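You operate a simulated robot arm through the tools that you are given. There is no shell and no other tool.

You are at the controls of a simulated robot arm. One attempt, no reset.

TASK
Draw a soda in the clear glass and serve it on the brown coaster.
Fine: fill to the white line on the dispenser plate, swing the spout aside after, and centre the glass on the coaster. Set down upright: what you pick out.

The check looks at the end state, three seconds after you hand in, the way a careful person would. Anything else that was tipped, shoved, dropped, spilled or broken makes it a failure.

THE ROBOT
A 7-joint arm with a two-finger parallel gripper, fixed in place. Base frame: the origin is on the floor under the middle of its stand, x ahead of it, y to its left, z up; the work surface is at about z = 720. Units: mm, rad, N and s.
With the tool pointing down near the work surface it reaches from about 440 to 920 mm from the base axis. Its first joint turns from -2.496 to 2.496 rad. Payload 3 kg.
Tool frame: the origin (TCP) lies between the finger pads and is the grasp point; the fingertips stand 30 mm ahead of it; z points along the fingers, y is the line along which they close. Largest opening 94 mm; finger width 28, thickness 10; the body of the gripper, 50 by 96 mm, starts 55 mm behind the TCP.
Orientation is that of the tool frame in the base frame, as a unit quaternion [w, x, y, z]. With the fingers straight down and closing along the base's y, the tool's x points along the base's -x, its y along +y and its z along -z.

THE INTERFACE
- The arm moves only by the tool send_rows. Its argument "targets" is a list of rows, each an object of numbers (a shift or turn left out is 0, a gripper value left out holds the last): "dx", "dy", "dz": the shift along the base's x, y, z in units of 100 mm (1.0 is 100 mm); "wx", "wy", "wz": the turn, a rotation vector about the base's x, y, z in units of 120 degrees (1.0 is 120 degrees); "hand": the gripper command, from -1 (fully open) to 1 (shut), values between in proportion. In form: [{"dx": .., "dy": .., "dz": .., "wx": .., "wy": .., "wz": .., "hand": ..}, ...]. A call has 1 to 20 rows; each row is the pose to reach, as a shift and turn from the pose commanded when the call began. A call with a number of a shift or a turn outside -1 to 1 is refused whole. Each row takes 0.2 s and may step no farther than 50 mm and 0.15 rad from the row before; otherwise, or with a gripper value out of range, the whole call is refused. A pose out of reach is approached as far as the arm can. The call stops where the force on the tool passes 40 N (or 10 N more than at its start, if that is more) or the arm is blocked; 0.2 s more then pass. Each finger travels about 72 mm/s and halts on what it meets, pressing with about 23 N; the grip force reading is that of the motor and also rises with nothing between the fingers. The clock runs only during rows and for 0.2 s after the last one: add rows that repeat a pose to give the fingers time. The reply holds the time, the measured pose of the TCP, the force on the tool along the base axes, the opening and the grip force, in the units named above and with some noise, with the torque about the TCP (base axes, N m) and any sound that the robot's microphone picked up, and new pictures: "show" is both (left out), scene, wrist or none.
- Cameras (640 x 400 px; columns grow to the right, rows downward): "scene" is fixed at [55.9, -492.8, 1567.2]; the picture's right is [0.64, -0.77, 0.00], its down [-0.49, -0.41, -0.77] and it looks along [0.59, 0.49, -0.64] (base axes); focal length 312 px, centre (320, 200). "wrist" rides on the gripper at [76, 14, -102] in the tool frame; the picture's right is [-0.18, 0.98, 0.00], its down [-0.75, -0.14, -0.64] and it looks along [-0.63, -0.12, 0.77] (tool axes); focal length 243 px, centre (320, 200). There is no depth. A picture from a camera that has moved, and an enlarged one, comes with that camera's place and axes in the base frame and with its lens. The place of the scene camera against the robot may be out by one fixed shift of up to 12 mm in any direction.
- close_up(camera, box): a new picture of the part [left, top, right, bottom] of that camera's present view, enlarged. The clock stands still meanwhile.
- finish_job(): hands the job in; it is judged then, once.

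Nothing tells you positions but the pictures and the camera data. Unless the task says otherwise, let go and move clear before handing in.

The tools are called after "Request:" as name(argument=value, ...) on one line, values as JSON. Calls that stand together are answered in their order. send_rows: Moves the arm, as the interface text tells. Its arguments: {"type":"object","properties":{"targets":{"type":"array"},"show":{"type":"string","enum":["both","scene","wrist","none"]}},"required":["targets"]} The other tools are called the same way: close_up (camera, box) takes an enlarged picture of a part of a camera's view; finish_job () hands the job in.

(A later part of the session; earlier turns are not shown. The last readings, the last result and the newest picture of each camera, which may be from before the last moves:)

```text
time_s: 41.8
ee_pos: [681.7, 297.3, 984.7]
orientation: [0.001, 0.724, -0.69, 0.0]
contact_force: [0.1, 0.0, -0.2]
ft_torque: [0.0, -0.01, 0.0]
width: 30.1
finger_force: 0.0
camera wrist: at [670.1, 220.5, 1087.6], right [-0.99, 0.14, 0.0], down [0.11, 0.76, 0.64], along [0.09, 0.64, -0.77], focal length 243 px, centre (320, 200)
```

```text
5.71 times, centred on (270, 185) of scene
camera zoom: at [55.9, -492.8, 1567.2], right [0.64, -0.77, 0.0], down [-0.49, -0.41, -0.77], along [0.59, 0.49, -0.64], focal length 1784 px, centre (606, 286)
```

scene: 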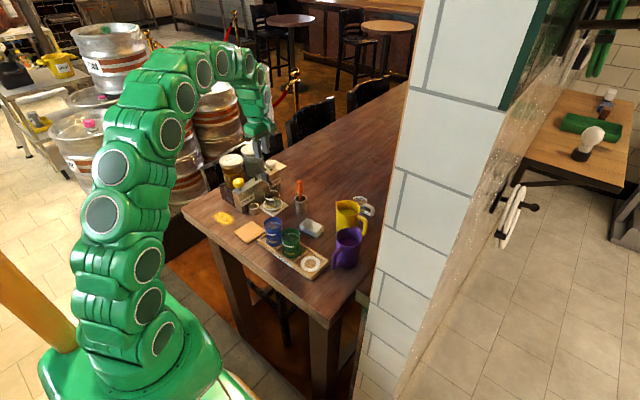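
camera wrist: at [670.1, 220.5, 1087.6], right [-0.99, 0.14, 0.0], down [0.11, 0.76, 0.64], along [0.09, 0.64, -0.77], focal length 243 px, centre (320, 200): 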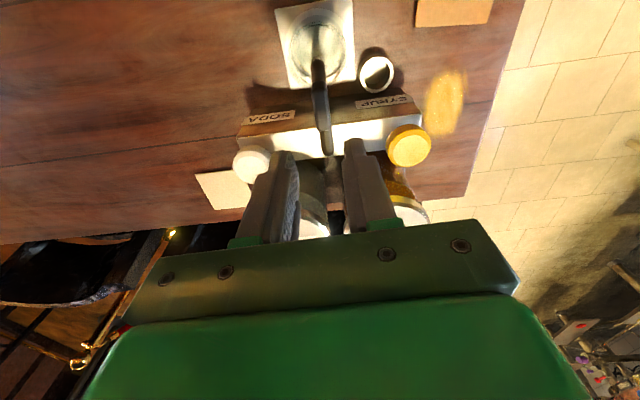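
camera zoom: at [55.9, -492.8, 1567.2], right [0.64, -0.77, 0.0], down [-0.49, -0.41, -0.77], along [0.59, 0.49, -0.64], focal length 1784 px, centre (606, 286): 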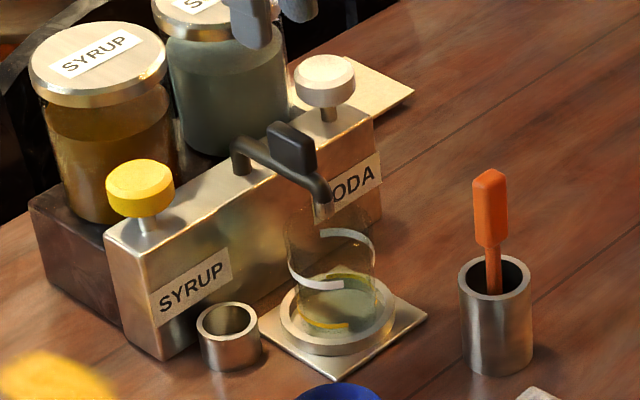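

The spout stayed over the glass. I'll move above the white SODA knob near (767, 355), closing the fingers and turning the wrist so the camera keeps the glass in view at the side.

Request:
send_rows(targets=[{"dx": 0.1, "dy": 0.06, "wz": 0.05, "hand": 0.6}, {"dx": 0.25, "dy": 0.16, "wz": 0.11, "hand": 0.8}, {"dx": 0.42, "dy": 0.29, "wz": 0.17, "hand": 1.0}, {"dx": 0.6, "dy": 0.42, "wz": 0.23, "hand": 1.0}, {"dx": 0.75, "dy": 0.53, "wz": 0.29, "hand": 1.0}, {"dx": 0.83, "dy": 0.58, "wz": 0.34, "hand": 1.0}, {"dx": 0.856, "dy": 0.6, "wz": 0.358, "hand": 1.0}, {"dx": 0.856, "dy": 0.6, "wz": 0.358, "hand": 1.0}], show="both")

Request:
close_up(camera="wrist", box=[240, 50, 520, 220])

```text
time_s: 43.6
ee_pos: [766.9, 357.1, 984.9]
orientation: [0.0, 0.926, -0.377, -0.001]
contact_force: [0.0, 0.3, -0.1]
ft_torque: [0.01, 0.06, 0.02]
width: 0.1
finger_force: 22.9
camera wrist: at [811.0, 293.1, 1088.0], right [-0.82, -0.57, 0.0], down [-0.44, 0.63, 0.64], along [-0.37, 0.53, -0.77], focal length 243 px, centre (320, 200)
```

scene: 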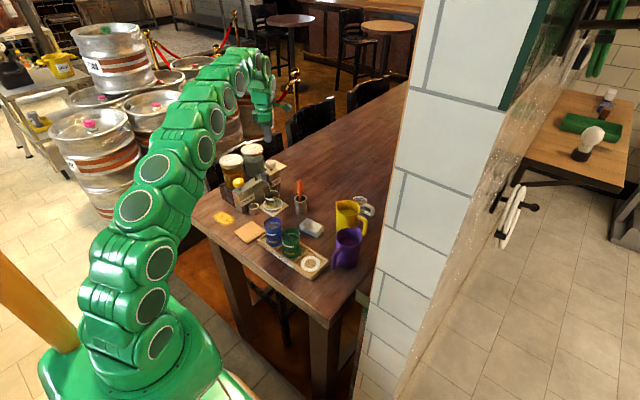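
wrist: 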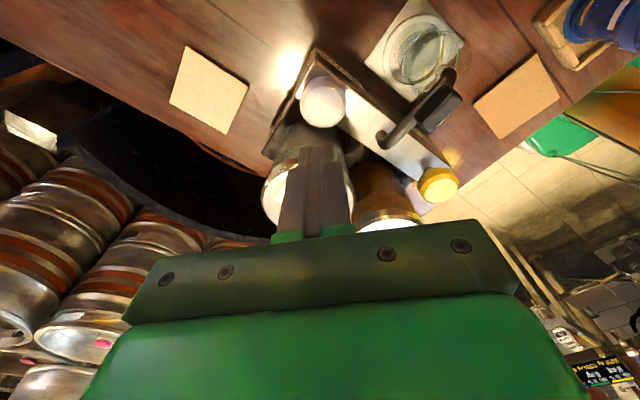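

```text
2.29 times, centred on (380, 135) of wrist
camera zoom: at [811.0, 293.1, 1088.0], right [-0.82, -0.57, 0.0], down [-0.44, 0.63, 0.64], along [-0.37, 0.53, -0.77], focal length 555 px, centre (183, 349)
```

zoom: 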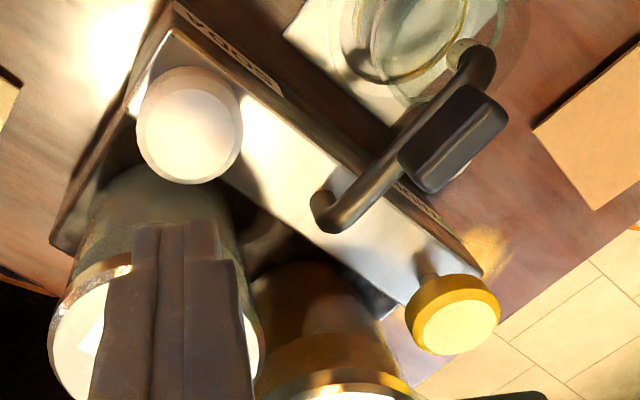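

The view shows the knob, spout and glass together. I'll descend to just above the SODA knob with closed fingers.

Request:
send_rows(targets=[{"dx": -0.02, "dy": -0.013, "dz": -0.2}, {"dx": -0.02, "dy": -0.013, "dz": -0.45}, {"dx": -0.02, "dy": -0.013, "dz": -0.68}, {"dx": -0.02, "dy": -0.013, "dz": -0.8}, {"dx": -0.02, "dy": -0.013, "dz": -0.85}, {"dx": -0.02, "dy": -0.013, "dz": -0.85}], show="both")

Request:
close_up(camera="wrist", box=[240, 20, 560, 220])

Request:
close_up(camera="scene", box=[240, 150, 300, 220])

```text
time_s: 45.0
ee_pos: [764.6, 356.5, 900.6]
orientation: [0.0, 0.926, -0.377, 0.0]
contact_force: [-0.8, 0.1, 0.2]
ft_torque: [0.01, -0.01, -0.02]
width: 0.0
finger_force: 22.9
camera wrist: at [808.4, 292.6, 1003.6], right [-0.82, -0.57, 0.0], down [-0.44, 0.63, 0.64], along [-0.37, 0.53, -0.77], focal length 243 px, centre (320, 200)
```

scene: 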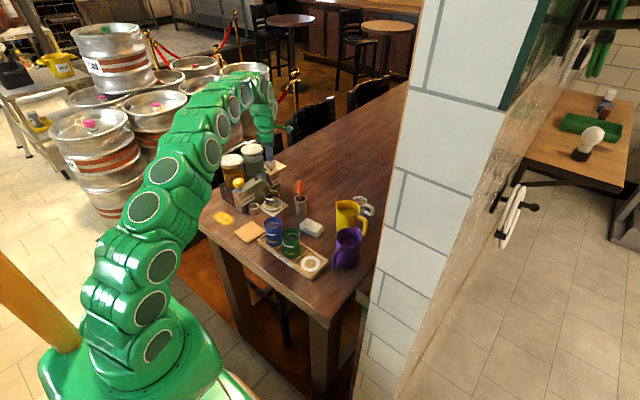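
wrist: 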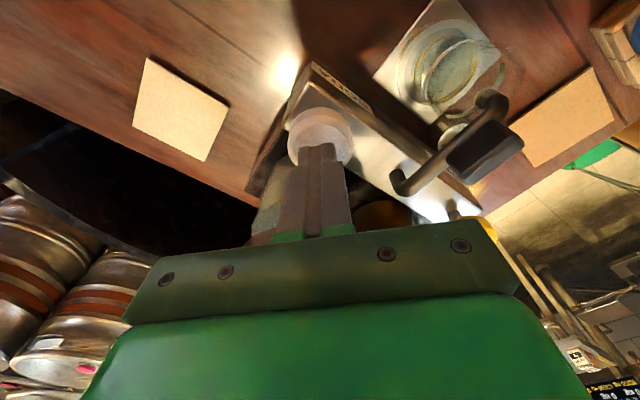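

```text
2.00 times, centred on (400, 120) of wrist
camera zoom: at [808.4, 292.6, 1003.6], right [-0.82, -0.57, 0.0], down [-0.44, 0.63, 0.64], along [-0.37, 0.53, -0.77], focal length 485 px, centre (160, 360)
```

zoom: 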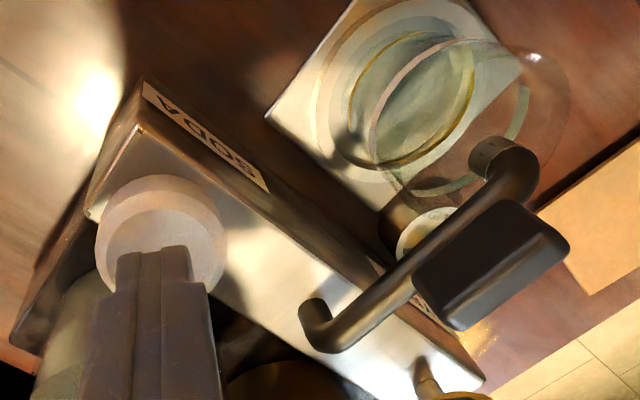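

```text
5.71 times, centred on (270, 185) of scene
camera zoom: at [55.9, -492.8, 1567.2], right [0.64, -0.77, 0.0], down [-0.49, -0.41, -0.77], along [0.59, 0.49, -0.64], focal length 1784 px, centre (606, 286)
```

zoom: 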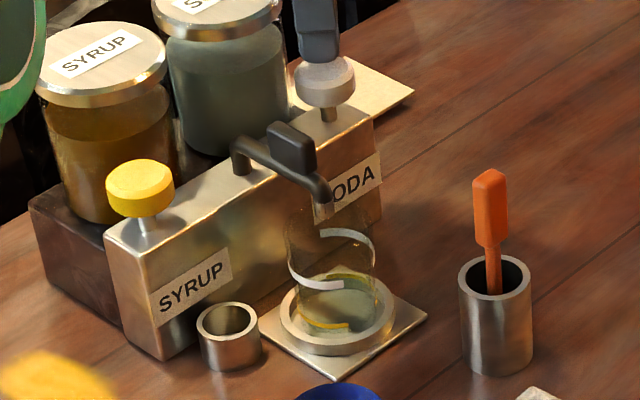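

The outlet is centred over the glass at about (680, 266). I'll approach the knob in small steps to find contact.

Request:
send_rows(targets=[{"dz": -0.04}, {"dz": -0.08}, {"dz": -0.1}, {"dz": -0.12}], show="none")

```text
time_s: 46.0
ee_pos: [764.8, 356.6, 888.4]
orientation: [0.0, 0.926, -0.378, 0.001]
contact_force: [-0.5, 0.8, 1.6]
ft_torque: [0.0, 0.0, -0.02]
width: 0.1
finger_force: 23.1
```

Request:
send_rows(targets=[{"dz": -0.01}, {"dz": -0.02}], show="both")

Request:
close_up(camera="scene", box=[240, 150, 300, 220])

```text
time_s: 46.6
ee_pos: [763.9, 355.9, 886.9]
orientation: [0.0, 0.926, -0.377, 0.0]
contact_force: [0.8, 0.3, 2.2]
ft_torque: [0.01, -0.02, 0.0]
width: 0.0
finger_force: 23.2
camera wrist: at [808.6, 292.7, 989.1], right [-0.82, -0.57, 0.0], down [-0.44, 0.63, 0.64], along [-0.37, 0.53, -0.77], focal length 243 px, centre (320, 200)
```

scene: 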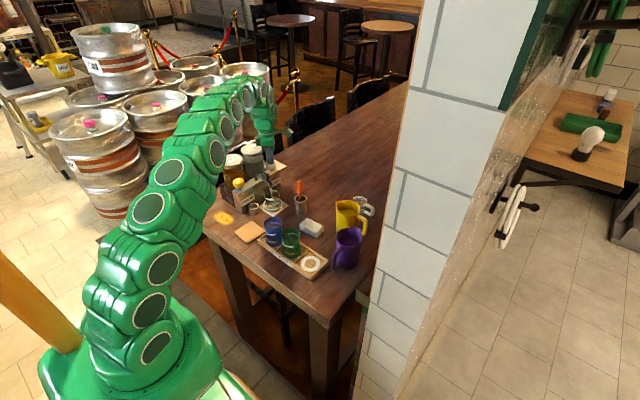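
wrist: 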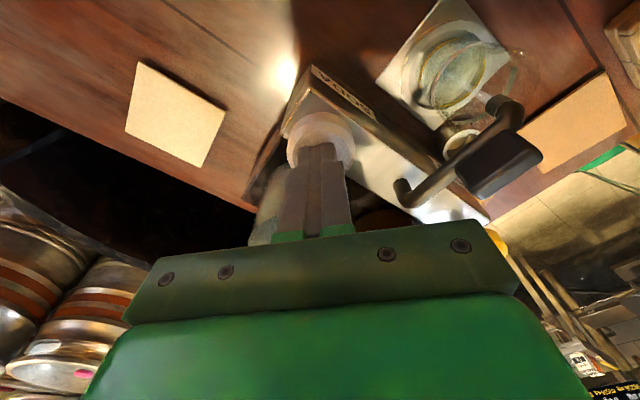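

```text
5.71 times, centred on (270, 185) of scene
camera zoom: at [55.9, -492.8, 1567.2], right [0.64, -0.77, 0.0], down [-0.49, -0.41, -0.77], along [0.59, 0.49, -0.64], focal length 1784 px, centre (606, 286)
```

zoom: 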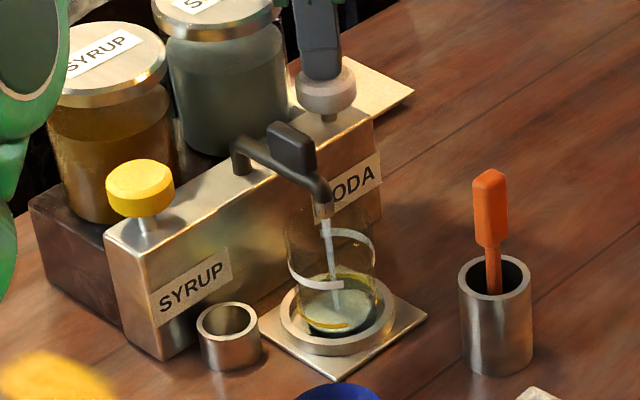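

Soda is flowing with a light press, and the clock stops between calls. I'll check the level closely before letting more time pass.

Request:
close_up(camera="scene", box=[258, 180, 292, 216])

Request:
close_up(camera="wrist", box=[370, 10, 550, 150])

```text
11.11 times, centred on (275, 198) of scene
camera zoom: at [55.9, -492.8, 1567.2], right [0.64, -0.77, 0.0], down [-0.49, -0.41, -0.77], along [0.59, 0.49, -0.64], focal length 3468 px, centre (820, 222)
```

zoom: 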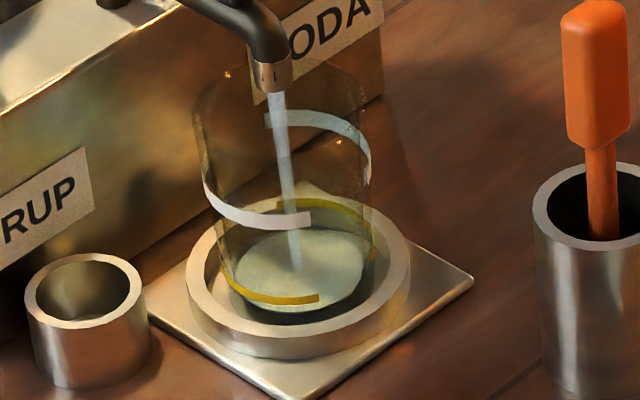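

```text
2.86 times, centred on (460, 80) of wrist
camera zoom: at [808.6, 292.7, 989.1], right [-0.82, -0.57, 0.0], down [-0.44, 0.63, 0.64], along [-0.37, 0.53, -0.77], focal length 693 px, centre (-80, 543)
```

zoom: 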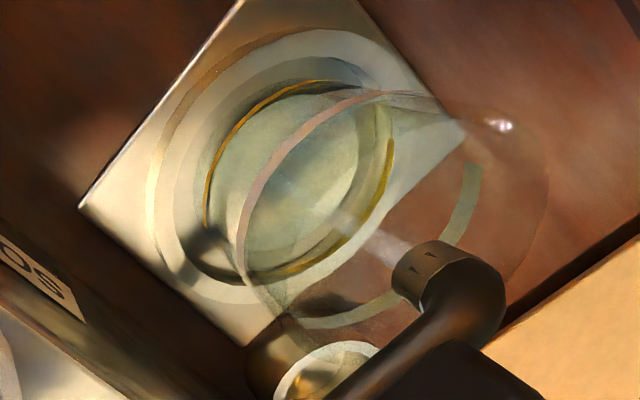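

Soda is flowing and the level is still below the yellow line. I'll hold for short intervals and check each time.

Request:
send_rows(targets=[{"dz": 0.0}, {"dz": 0.0}, {"dz": 0.0}], show="none")

Request:
close_up(camera="scene", box=[258, 180, 292, 216])

Request:
close_up(camera="wrist", box=[370, 10, 550, 150])

```text
time_s: 47.4
ee_pos: [764.8, 356.2, 887.2]
orientation: [0.0, 0.926, -0.378, 0.0]
contact_force: [-1.5, 0.4, 2.0]
ft_torque: [0.0, 0.04, -0.04]
width: 0.0
finger_force: 23.3
```

```text
11.11 times, centred on (275, 198) of scene
camera zoom: at [55.9, -492.8, 1567.2], right [0.64, -0.77, 0.0], down [-0.49, -0.41, -0.77], along [0.59, 0.49, -0.64], focal length 3468 px, centre (820, 222)
```

zoom: 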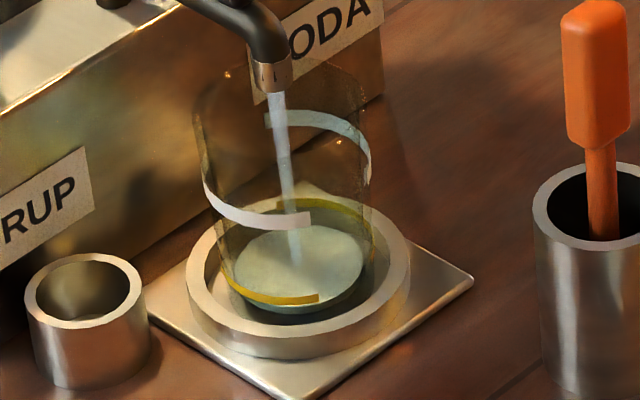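

```text
2.86 times, centred on (460, 80) of wrist
camera zoom: at [808.6, 292.5, 989.0], right [-0.82, -0.57, 0.0], down [-0.44, 0.63, 0.64], along [-0.37, 0.53, -0.77], focal length 693 px, centre (-80, 543)
```

zoom: 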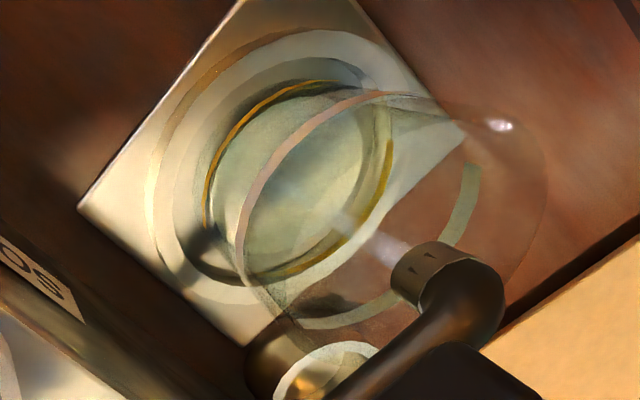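

The level rises slowly, around 2–3 mm/s, and the white line is about 40 mm higher. I'll hold for a longer interval.

Request:
send_rows(targets=[{"dz": 0.0}, {"dz": 0.0}, {"dz": 0.0}, {"dz": 0.0}, {"dz": 0.0}, {"dz": 0.0}, {"dz": 0.0}, {"dz": 0.0}, {"dz": 0.0}, {"dz": 0.0}, {"dz": 0.0}, {"dz": 0.0}, {"dz": 0.0}, {"dz": 0.0}], show="none")

Request:
close_up(camera="scene", box=[258, 180, 292, 216])

Request:
close_up(camera="wrist", box=[370, 10, 550, 150])

```text
time_s: 50.4
ee_pos: [765.1, 356.6, 886.4]
orientation: [0.0, 0.926, -0.378, 0.0]
contact_force: [-0.3, -0.4, 1.7]
ft_torque: [0.01, -0.04, 0.05]
width: 0.1
finger_force: 23.5
```

```text
11.11 times, centred on (275, 198) of scene
camera zoom: at [55.9, -492.8, 1567.2], right [0.64, -0.77, 0.0], down [-0.49, -0.41, -0.77], along [0.59, 0.49, -0.64], focal length 3468 px, centre (820, 222)
```

zoom: 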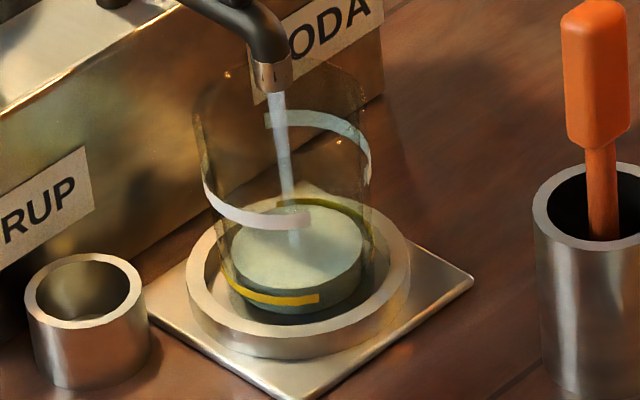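

```text
2.86 times, centred on (460, 80) of wrist
camera zoom: at [808.7, 292.5, 989.0], right [-0.82, -0.57, 0.0], down [-0.44, 0.63, 0.64], along [-0.37, 0.53, -0.77], focal length 693 px, centre (-80, 543)
```

zoom: 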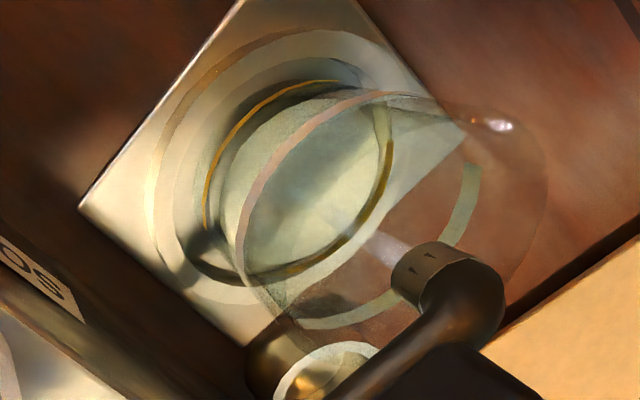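

The level has just reached the yellow line, rising about 3 mm/s, and the white line is about 36 mm above. I'll hold for about 4 s more and re-check.

Request:
send_rows(targets=[{"dz": 0.0}, {"dz": 0.0}, {"dz": 0.0}, {"dz": 0.0}, {"dz": 0.0}, {"dz": 0.0}, {"dz": 0.0}, {"dz": 0.0}, {"dz": 0.0}, {"dz": 0.0}, {"dz": 0.0}, {"dz": 0.0}, {"dz": 0.0}, {"dz": 0.0}, {"dz": 0.0}, {"dz": 0.0}, {"dz": 0.0}, {"dz": 0.0}, {"dz": 0.0}, {"dz": 0.0}], show="none")

Request:
close_up(camera="scene", box=[258, 180, 292, 216])

Request:
close_up(camera="wrist", box=[370, 10, 550, 150])

```text
time_s: 54.6
ee_pos: [764.3, 356.1, 886.8]
orientation: [0.0, 0.926, -0.378, 0.0]
contact_force: [0.5, -0.8, 3.2]
ft_torque: [-0.01, -0.02, 0.04]
width: 0.1
finger_force: 22.9
```

```text
11.11 times, centred on (275, 198) of scene
camera zoom: at [55.9, -492.8, 1567.2], right [0.64, -0.77, 0.0], down [-0.49, -0.41, -0.77], along [0.59, 0.49, -0.64], focal length 3468 px, centre (820, 222)
```

zoom: 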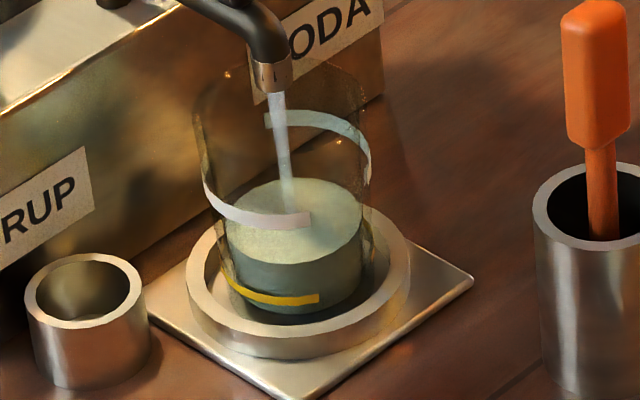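

```text
2.86 times, centred on (460, 80) of wrist
camera zoom: at [808.6, 292.5, 989.0], right [-0.82, -0.57, 0.0], down [-0.44, 0.63, 0.64], along [-0.37, 0.53, -0.77], focal length 693 px, centre (-80, 543)
```

zoom: 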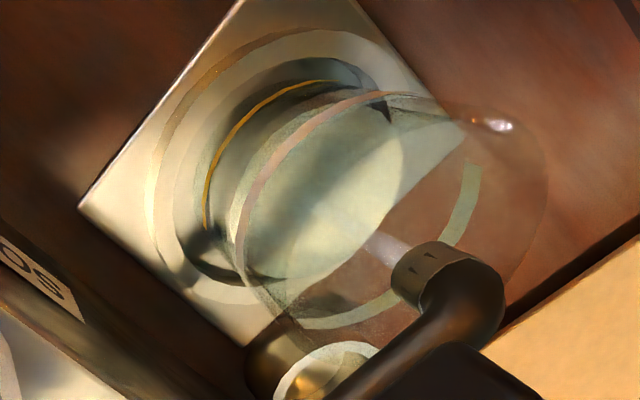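

The level keeps climbing steadily, with roughly 24 mm left to the white line. I'll hold another 4 s.

Request:
send_rows(targets=[{"dz": 0.0}, {"dz": 0.0}, {"dz": 0.0}, {"dz": 0.0}, {"dz": 0.0}, {"dz": 0.0}, {"dz": 0.0}, {"dz": 0.0}, {"dz": 0.0}, {"dz": 0.0}, {"dz": 0.0}, {"dz": 0.0}, {"dz": 0.0}, {"dz": 0.0}, {"dz": 0.0}, {"dz": 0.0}, {"dz": 0.0}, {"dz": 0.0}, {"dz": 0.0}, {"dz": 0.0}], show="none")

Request:
close_up(camera="scene", box=[258, 180, 292, 216])

Request:
close_up(camera="wrist", box=[370, 10, 550, 150])

```text
time_s: 58.8
ee_pos: [765.2, 356.2, 886.1]
orientation: [0.0, 0.926, -0.378, 0.0]
contact_force: [-0.2, 1.3, 1.7]
ft_torque: [0.0, -0.04, 0.03]
width: 0.0
finger_force: 23.0
```

```text
11.11 times, centred on (275, 198) of scene
camera zoom: at [55.9, -492.8, 1567.2], right [0.64, -0.77, 0.0], down [-0.49, -0.41, -0.77], along [0.59, 0.49, -0.64], focal length 3468 px, centre (820, 222)
```

zoom: 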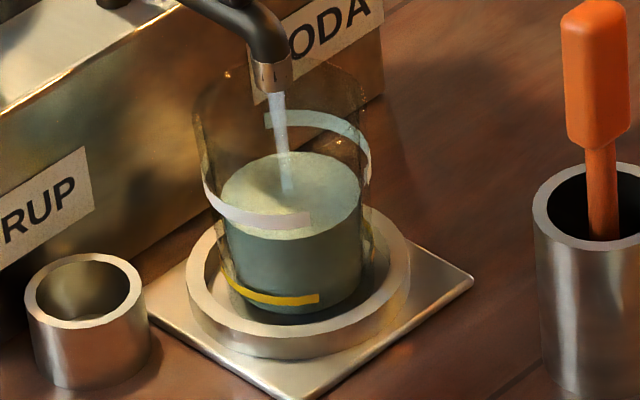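

```text
2.86 times, centred on (460, 80) of wrist
camera zoom: at [808.6, 292.5, 989.0], right [-0.82, -0.57, 0.0], down [-0.44, 0.63, 0.64], along [-0.37, 0.53, -0.77], focal length 693 px, centre (-80, 543)
```

zoom: 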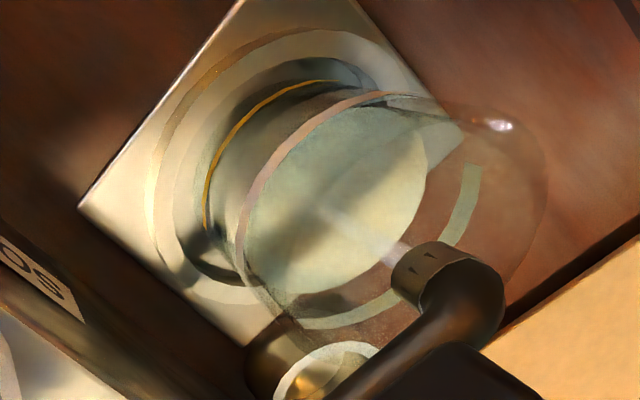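

About 12 mm remain; both views agree on roughly 4.5 s more. I'll hold about 3 s and check.

Request:
send_rows(targets=[{"dz": 0.0}, {"dz": 0.0}, {"dz": 0.0}, {"dz": 0.0}, {"dz": 0.0}, {"dz": 0.0}, {"dz": 0.0}, {"dz": 0.0}, {"dz": 0.0}, {"dz": 0.0}, {"dz": 0.0}, {"dz": 0.0}, {"dz": 0.0}, {"dz": 0.0}], show="none")

Request:
close_up(camera="scene", box=[258, 180, 292, 216])

Request:
close_up(camera="wrist", box=[370, 10, 550, 150])

Request:
close_up(camera="scene", box=[262, 184, 286, 204])

```text
time_s: 61.8
ee_pos: [764.0, 356.3, 886.6]
orientation: [0.0, 0.926, -0.377, 0.0]
contact_force: [0.3, -0.5, 2.5]
ft_torque: [0.01, -0.03, 0.03]
width: 0.0
finger_force: 23.1
```

```text
11.11 times, centred on (275, 198) of scene
camera zoom: at [55.9, -492.8, 1567.2], right [0.64, -0.77, 0.0], down [-0.49, -0.41, -0.77], along [0.59, 0.49, -0.64], focal length 3468 px, centre (820, 222)
```

zoom: 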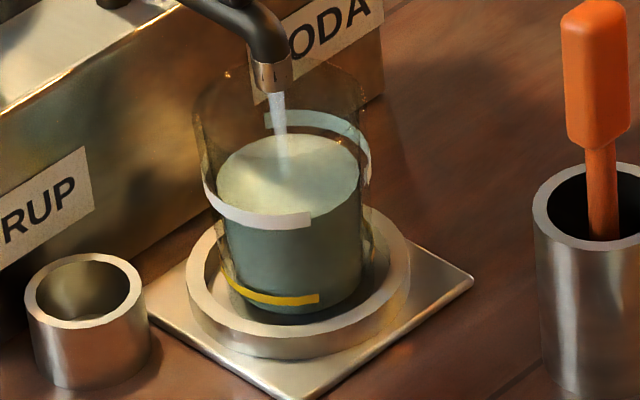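

```text
2.86 times, centred on (460, 80) of wrist
camera zoom: at [808.6, 292.5, 989.0], right [-0.82, -0.57, 0.0], down [-0.44, 0.63, 0.64], along [-0.37, 0.53, -0.77], focal length 693 px, centre (-80, 543)
```

zoom: 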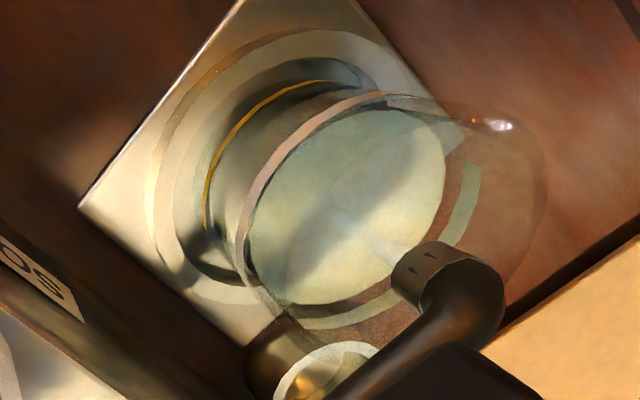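

```text
16.00 times, centred on (274, 194) of scene
camera zoom: at [55.9, -492.8, 1567.2], right [0.64, -0.77, 0.0], down [-0.49, -0.41, -0.77], along [0.59, 0.49, -0.64], focal length 4994 px, centre (1056, 296)
```

zoom: 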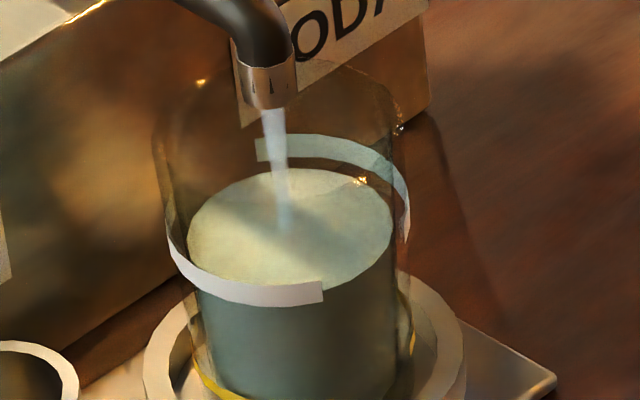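

Request:
close_up(camera="wrist", box=[425, 35, 525, 135])

Request:
close_up(camera="scene", box=[265, 186, 285, 206])

```text
4.00 times, centred on (475, 85) of wrist
camera zoom: at [808.6, 292.5, 989.0], right [-0.82, -0.57, 0.0], down [-0.44, 0.63, 0.64], along [-0.37, 0.53, -0.77], focal length 970 px, centre (-300, 660)
```

zoom: 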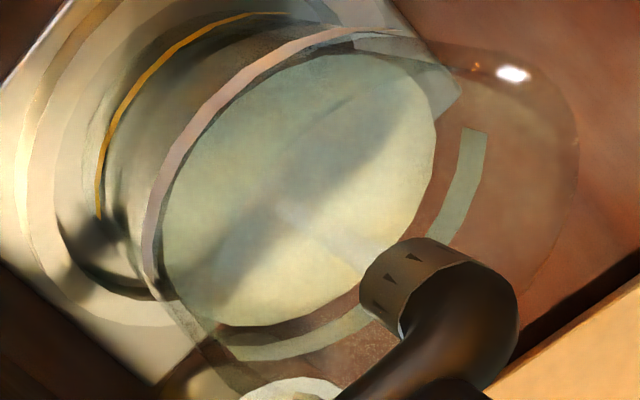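

```text
16.00 times, centred on (275, 196) of scene
camera zoom: at [55.9, -492.8, 1567.2], right [0.64, -0.77, 0.0], down [-0.49, -0.41, -0.77], along [0.59, 0.49, -0.64], focal length 4994 px, centre (1040, 264)
```

zoom: 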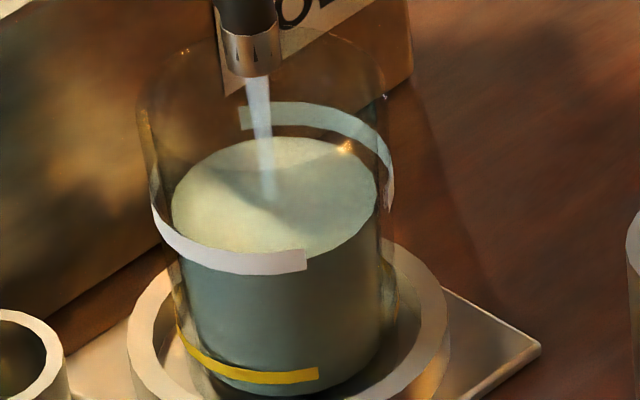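

The level is about 4–5 mm below the middle of the white line. I'll hold just over a second and check again.

Request:
send_rows(targets=[{"dz": 0.0}, {"dz": 0.0}, {"dz": 0.0}, {"dz": 0.0}, {"dz": 0.0}], show="none")

Request:
close_up(camera="wrist", box=[425, 35, 525, 135])

Request:
close_up(camera="scene", box=[265, 186, 285, 206])

```text
time_s: 63.0
ee_pos: [765.4, 356.6, 886.4]
orientation: [-0.001, 0.926, -0.379, 0.001]
contact_force: [0.6, 0.0, 2.3]
ft_torque: [0.01, -0.01, -0.03]
width: 0.0
finger_force: 22.6
```

```text
4.00 times, centred on (475, 85) of wrist
camera zoom: at [808.6, 292.5, 989.0], right [-0.82, -0.57, 0.0], down [-0.44, 0.63, 0.64], along [-0.37, 0.53, -0.77], focal length 970 px, centre (-300, 660)
```

zoom: 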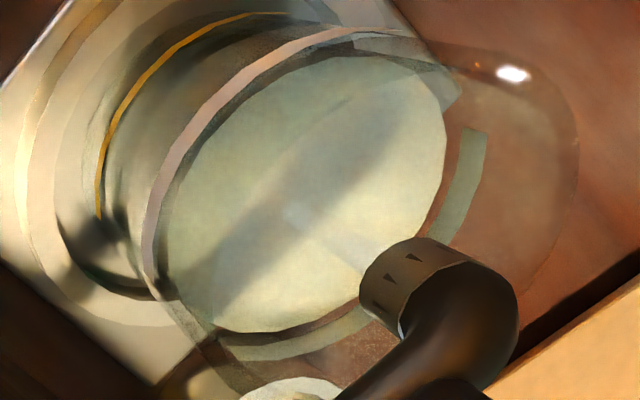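

```text
16.00 times, centred on (275, 196) of scene
camera zoom: at [55.9, -492.8, 1567.2], right [0.64, -0.77, 0.0], down [-0.49, -0.41, -0.77], along [0.59, 0.49, -0.64], focal length 4994 px, centre (1040, 264)
```

zoom: 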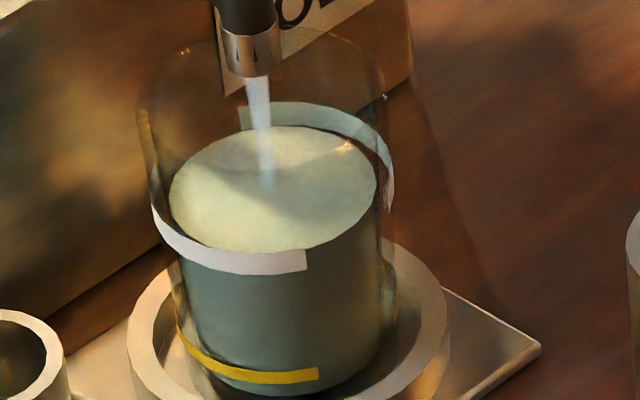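

The scene view puts the surface within about 1 mm of the middle of the white band, and the wrist view says slightly below. I'll hold a brief moment more and then release by lifting straight up.

Request:
send_rows(targets=[{"dz": 0.0}, {"dz": 0.05}, {"dz": 0.15}, {"dz": 0.4}, {"dz": 0.7}, {"dz": 0.9}], show="both")

Request:
close_up(camera="scene", box=[265, 186, 285, 206])

Request:
close_up(camera="scene", box=[240, 150, 300, 220])

```text
time_s: 64.4
ee_pos: [765.9, 354.9, 974.7]
orientation: [0.0, 0.926, -0.378, 0.0]
contact_force: [-0.3, 0.2, -0.1]
ft_torque: [-0.01, 0.01, -0.02]
width: 0.0
finger_force: 23.2
camera wrist: at [809.0, 291.2, 1077.9], right [-0.82, -0.57, 0.0], down [-0.44, 0.63, 0.64], along [-0.37, 0.53, -0.77], focal length 243 px, centre (320, 200)
```

scene: 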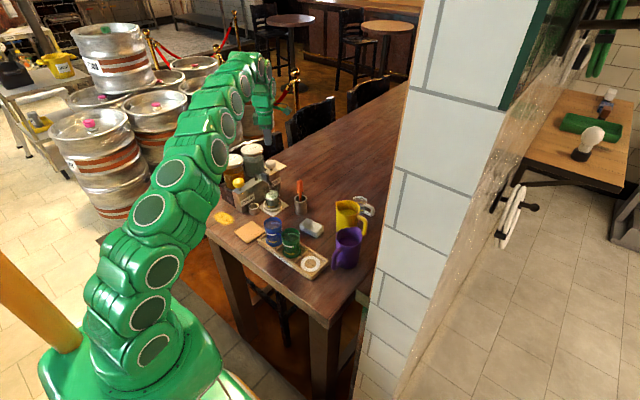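
wrist: 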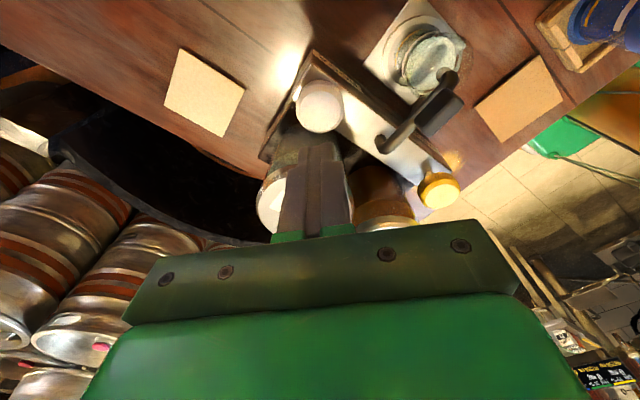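

```text
16.00 times, centred on (275, 196) of scene
camera zoom: at [55.9, -492.8, 1567.2], right [0.64, -0.77, 0.0], down [-0.49, -0.41, -0.77], along [0.59, 0.49, -0.64], focal length 4994 px, centre (1040, 264)
```

zoom: 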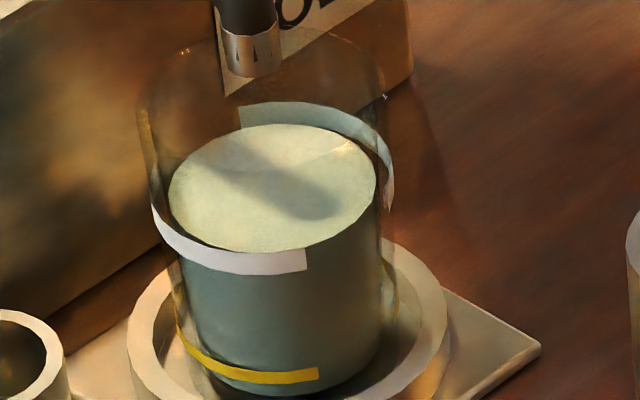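

```text
5.71 times, centred on (270, 185) of scene
camera zoom: at [55.9, -492.8, 1567.2], right [0.64, -0.77, 0.0], down [-0.49, -0.41, -0.77], along [0.59, 0.49, -0.64], focal length 1784 px, centre (606, 286)
```

zoom: 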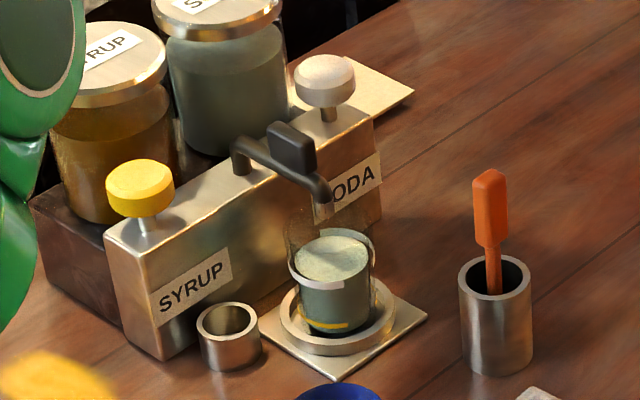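

The flow stopped and the soda surface sits right at the white line. Now I'll return over the spout paddle with the fingers open to swing it aside.

Request:
send_rows(targets=[{"dx": -0.1, "dy": -0.06, "dz": 0.09, "wz": -0.05, "hand": 0.6}, {"dx": -0.25, "dy": -0.17, "dz": 0.09, "wz": -0.11, "hand": 0.36}, {"dx": -0.42, "dy": -0.29, "dz": 0.09, "wz": -0.17, "hand": 0.36}, {"dx": -0.6, "dy": -0.41, "dz": 0.09, "wz": -0.23, "hand": 0.36}, {"dx": -0.76, "dy": -0.52, "dz": 0.09, "wz": -0.29, "hand": 0.36}, {"dx": -0.84, "dy": -0.57, "dz": 0.09, "wz": -0.34, "hand": 0.36}, {"dx": -0.863, "dy": -0.584, "dz": 0.09, "wz": -0.358, "hand": 0.36}, {"dx": -0.863, "dy": -0.584, "dz": 0.09, "wz": -0.358, "hand": 0.36}], show="both")

Request:
close_up(camera="wrist", box=[220, 40, 420, 220])

```text
time_s: 66.2
ee_pos: [679.3, 297.6, 985.7]
orientation: [0.0, 0.723, -0.691, 0.001]
contact_force: [0.7, -0.4, 0.3]
ft_torque: [0.03, 0.03, -0.03]
width: 29.8
finger_force: 0.0
camera wrist: at [667.2, 220.3, 1087.1], right [-0.99, 0.14, 0.0], down [0.11, 0.76, 0.64], along [0.09, 0.64, -0.77], focal length 243 px, centre (320, 200)
```

scene: 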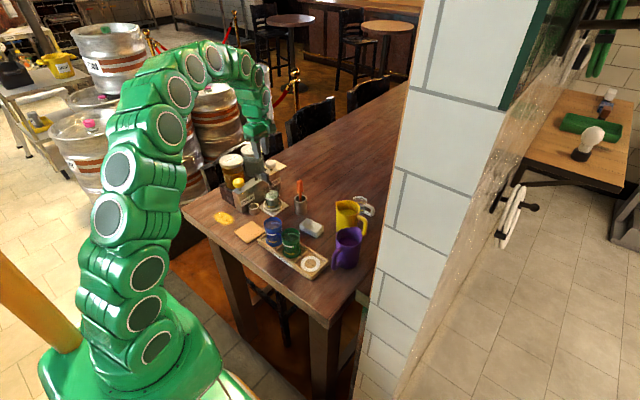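
wrist: 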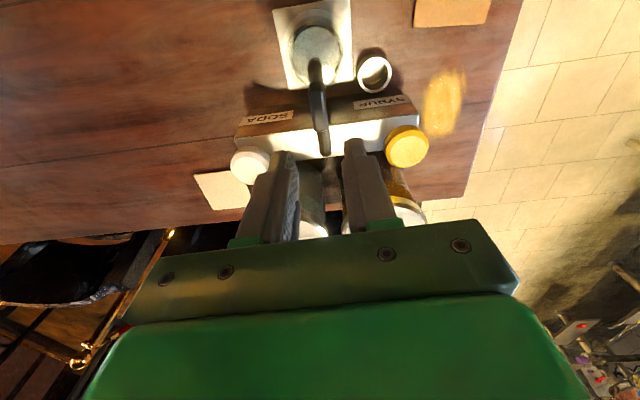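

```text
2.22 times, centred on (320, 130) of wrist
camera zoom: at [667.2, 220.3, 1087.1], right [-0.99, 0.14, 0.0], down [0.11, 0.76, 0.64], along [0.09, 0.64, -0.77], focal length 539 px, centre (320, 356)
```

zoom: 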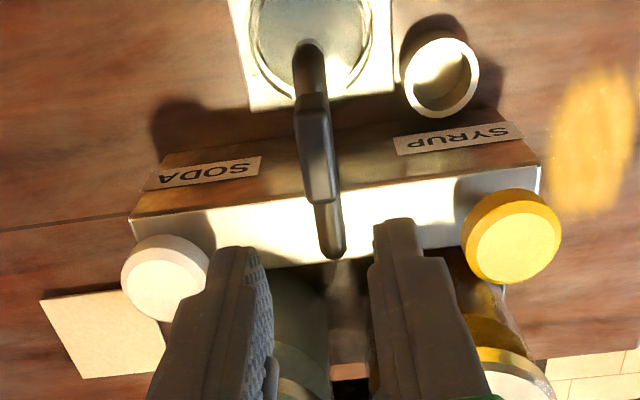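

The paddle is centred between the fingers. I'll lower around it again.

Request:
send_rows(targets=[{"dz": -0.2}, {"dz": -0.45}, {"dz": -0.65}, {"dz": -0.78}, {"dz": -0.86}, {"dz": -0.9}, {"dz": -0.9}], show="wrist")

Request:
close_up(camera="wrist", box=[240, 60, 400, 220])

Request:
close_up(camera="scene", box=[240, 150, 300, 220])

```text
time_s: 67.8
ee_pos: [677.9, 297.9, 894.9]
orientation: [-0.001, 0.724, -0.69, 0.0]
contact_force: [0.7, -0.1, 0.1]
ft_torque: [0.01, -0.01, 0.0]
width: 29.9
finger_force: 0.0
camera wrist: at [667.0, 220.9, 998.1], right [-0.99, 0.14, 0.0], down [0.11, 0.76, 0.64], along [0.09, 0.64, -0.77], focal length 243 px, centre (320, 200)
```

wrist: 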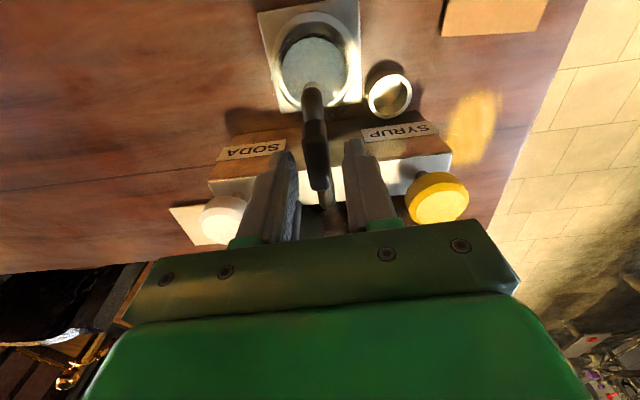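

```text
2.50 times, centred on (320, 140) of wrist
camera zoom: at [667.0, 220.9, 998.1], right [-0.99, 0.14, 0.0], down [0.11, 0.76, 0.64], along [0.09, 0.64, -0.77], focal length 606 px, centre (320, 350)
```

zoom: 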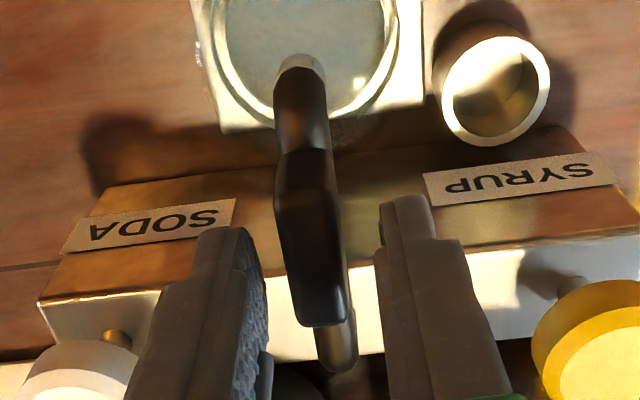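

```text
5.71 times, centred on (270, 185) of scene
camera zoom: at [55.9, -492.8, 1567.2], right [0.64, -0.77, 0.0], down [-0.49, -0.41, -0.77], along [0.59, 0.49, -0.64], focal length 1784 px, centre (606, 286)
```

zoom: 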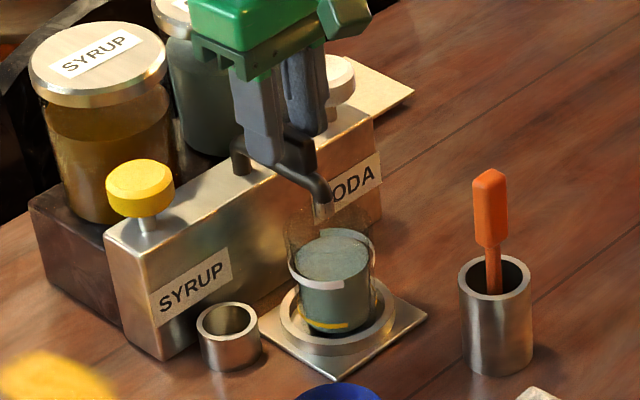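

The fingers straddle the paddle again. I'll narrow them and swing the spout back along its arc to the parked position over the drip cup.

Request:
send_rows(targets=[{"hand": 0.617}, {"hand": 0.617}, {"dx": -0.048, "dy": 0.002, "wz": -0.0397}, {"dx": -0.096, "dy": 0.007, "wz": -0.0794}, {"dx": -0.144, "dy": 0.016, "wz": -0.1192}, {"dx": -0.19, "dy": 0.03, "wz": -0.1589}, {"dx": -0.236, "dy": 0.047, "wz": -0.1986}, {"dx": -0.279, "dy": 0.068, "wz": -0.2383}, {"dx": -0.321, "dy": 0.092, "wz": -0.2781}, {"dx": -0.361, "dy": 0.12, "wz": -0.3178}, {"dx": -0.398, "dy": 0.151, "wz": -0.3575}, {"dx": -0.433, "dy": 0.185, "wz": -0.3973}, {"dx": -0.464, "dy": 0.222, "wz": -0.4369}, {"dx": -0.492, "dy": 0.261, "wz": -0.4767}, {"dx": -0.492, "dy": 0.261, "wz": -0.4767}], show="both")

Request:
close_up(camera="wrist", box=[240, 60, 400, 220])

Request:
close_up(camera="scene", box=[230, 150, 300, 220])

```text
time_s: 71.0
ee_pos: [629.4, 322.9, 894.4]
orientation: [0.0, -0.305, 0.953, 0.001]
contact_force: [1.0, -0.7, 0.1]
ft_torque: [-0.01, 0.0, -0.02]
width: 19.0
finger_force: 0.8
camera wrist: at [558.6, 290.4, 998.0], right [-0.42, 0.91, 0.0], down [0.7, 0.32, 0.64], along [0.58, 0.27, -0.77], focal length 243 px, centre (320, 200)
```

scene: 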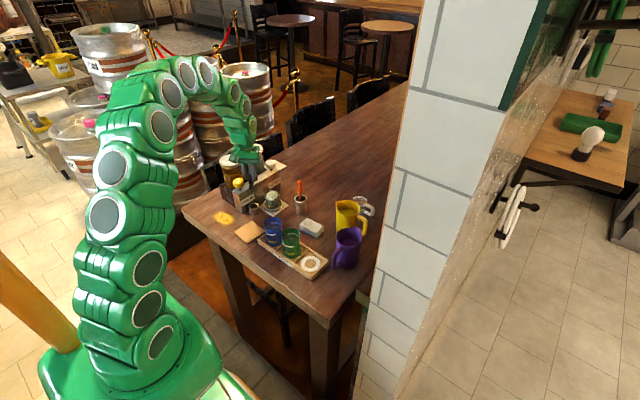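
wrist: 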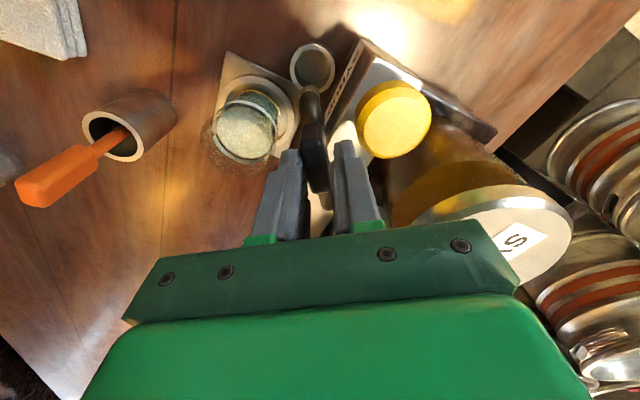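

```text
2.50 times, centred on (320, 140) of wrist
camera zoom: at [558.6, 290.4, 998.0], right [-0.42, 0.91, 0.0], down [0.7, 0.32, 0.64], along [0.58, 0.27, -0.77], focal length 606 px, centre (320, 350)
```

zoom: 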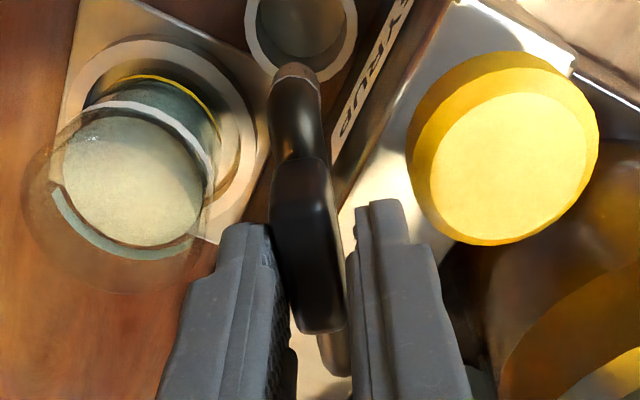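

```text
5.71 times, centred on (265, 185) of scene
camera zoom: at [55.9, -492.8, 1567.2], right [0.64, -0.77, 0.0], down [-0.49, -0.41, -0.77], along [0.59, 0.49, -0.64], focal length 1784 px, centre (634, 286)
```

zoom: 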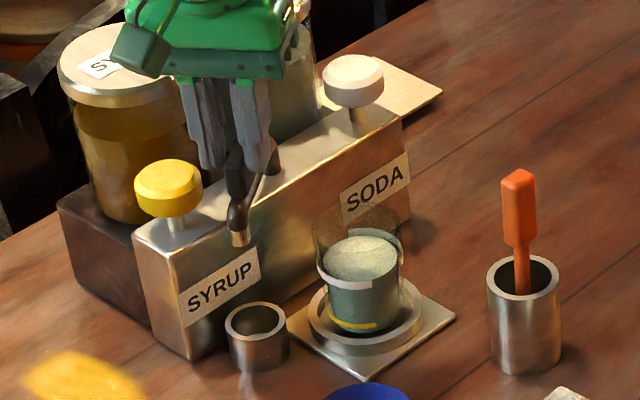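

The spout is parked over the drip cup again. I'll open the fingers and rise clear.

Request:
send_rows(targets=[{"hand": 0.36}, {"hand": 0.36}, {"dz": 0.05}, {"dz": 0.2}, {"dz": 0.45}, {"dz": 0.8}, {"dz": 0.9}], show="both")

Request:
close_up(camera="wrist", box=[200, 20, 400, 220])

Request:
close_up(camera="scene", box=[230, 150, 300, 220])

```text
time_s: 72.6
ee_pos: [629.6, 323.0, 985.9]
orientation: [0.0, -0.305, 0.952, 0.0]
contact_force: [1.0, -0.6, -1.3]
ft_torque: [0.01, -0.01, -0.02]
width: 30.2
finger_force: 0.1
camera wrist: at [559.3, 290.3, 1088.3], right [-0.42, 0.91, 0.0], down [0.7, 0.32, 0.64], along [0.58, 0.27, -0.77], focal length 243 px, centre (320, 200)
```

scene: 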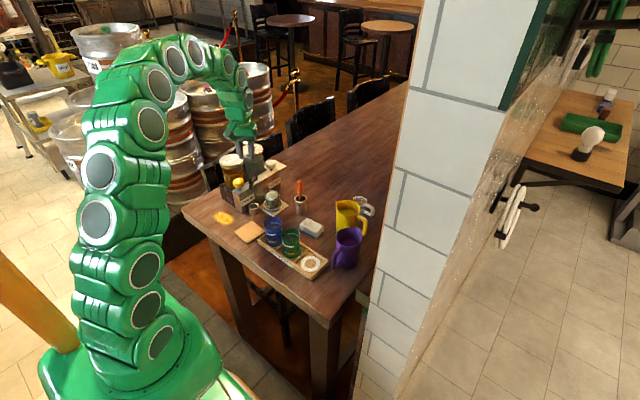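
wrist: 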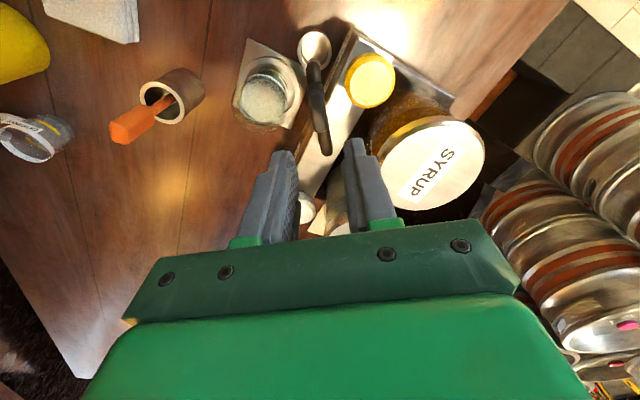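

```text
2.00 times, centred on (300, 120) of wrist
camera zoom: at [559.3, 290.3, 1088.3], right [-0.42, 0.91, 0.0], down [0.7, 0.32, 0.64], along [0.58, 0.27, -0.77], focal length 485 px, centre (360, 360)
```

zoom: 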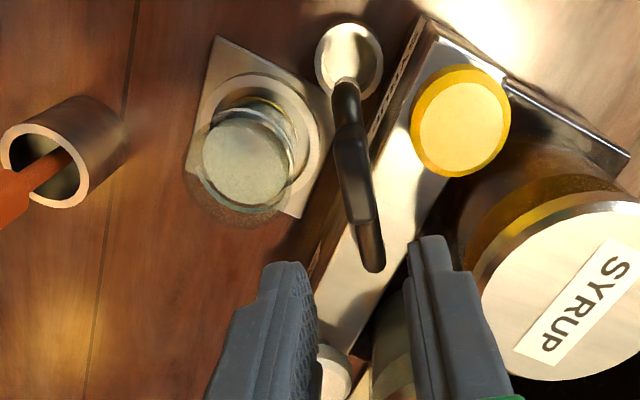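

```text
5.71 times, centred on (265, 185) of scene
camera zoom: at [55.9, -492.8, 1567.2], right [0.64, -0.77, 0.0], down [-0.49, -0.41, -0.77], along [0.59, 0.49, -0.64], focal length 1784 px, centre (634, 286)
```

zoom: 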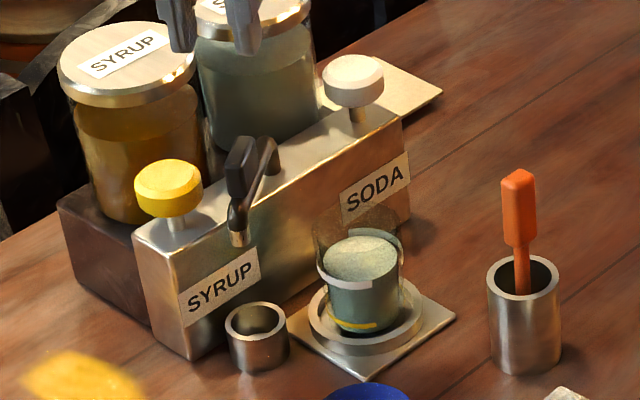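

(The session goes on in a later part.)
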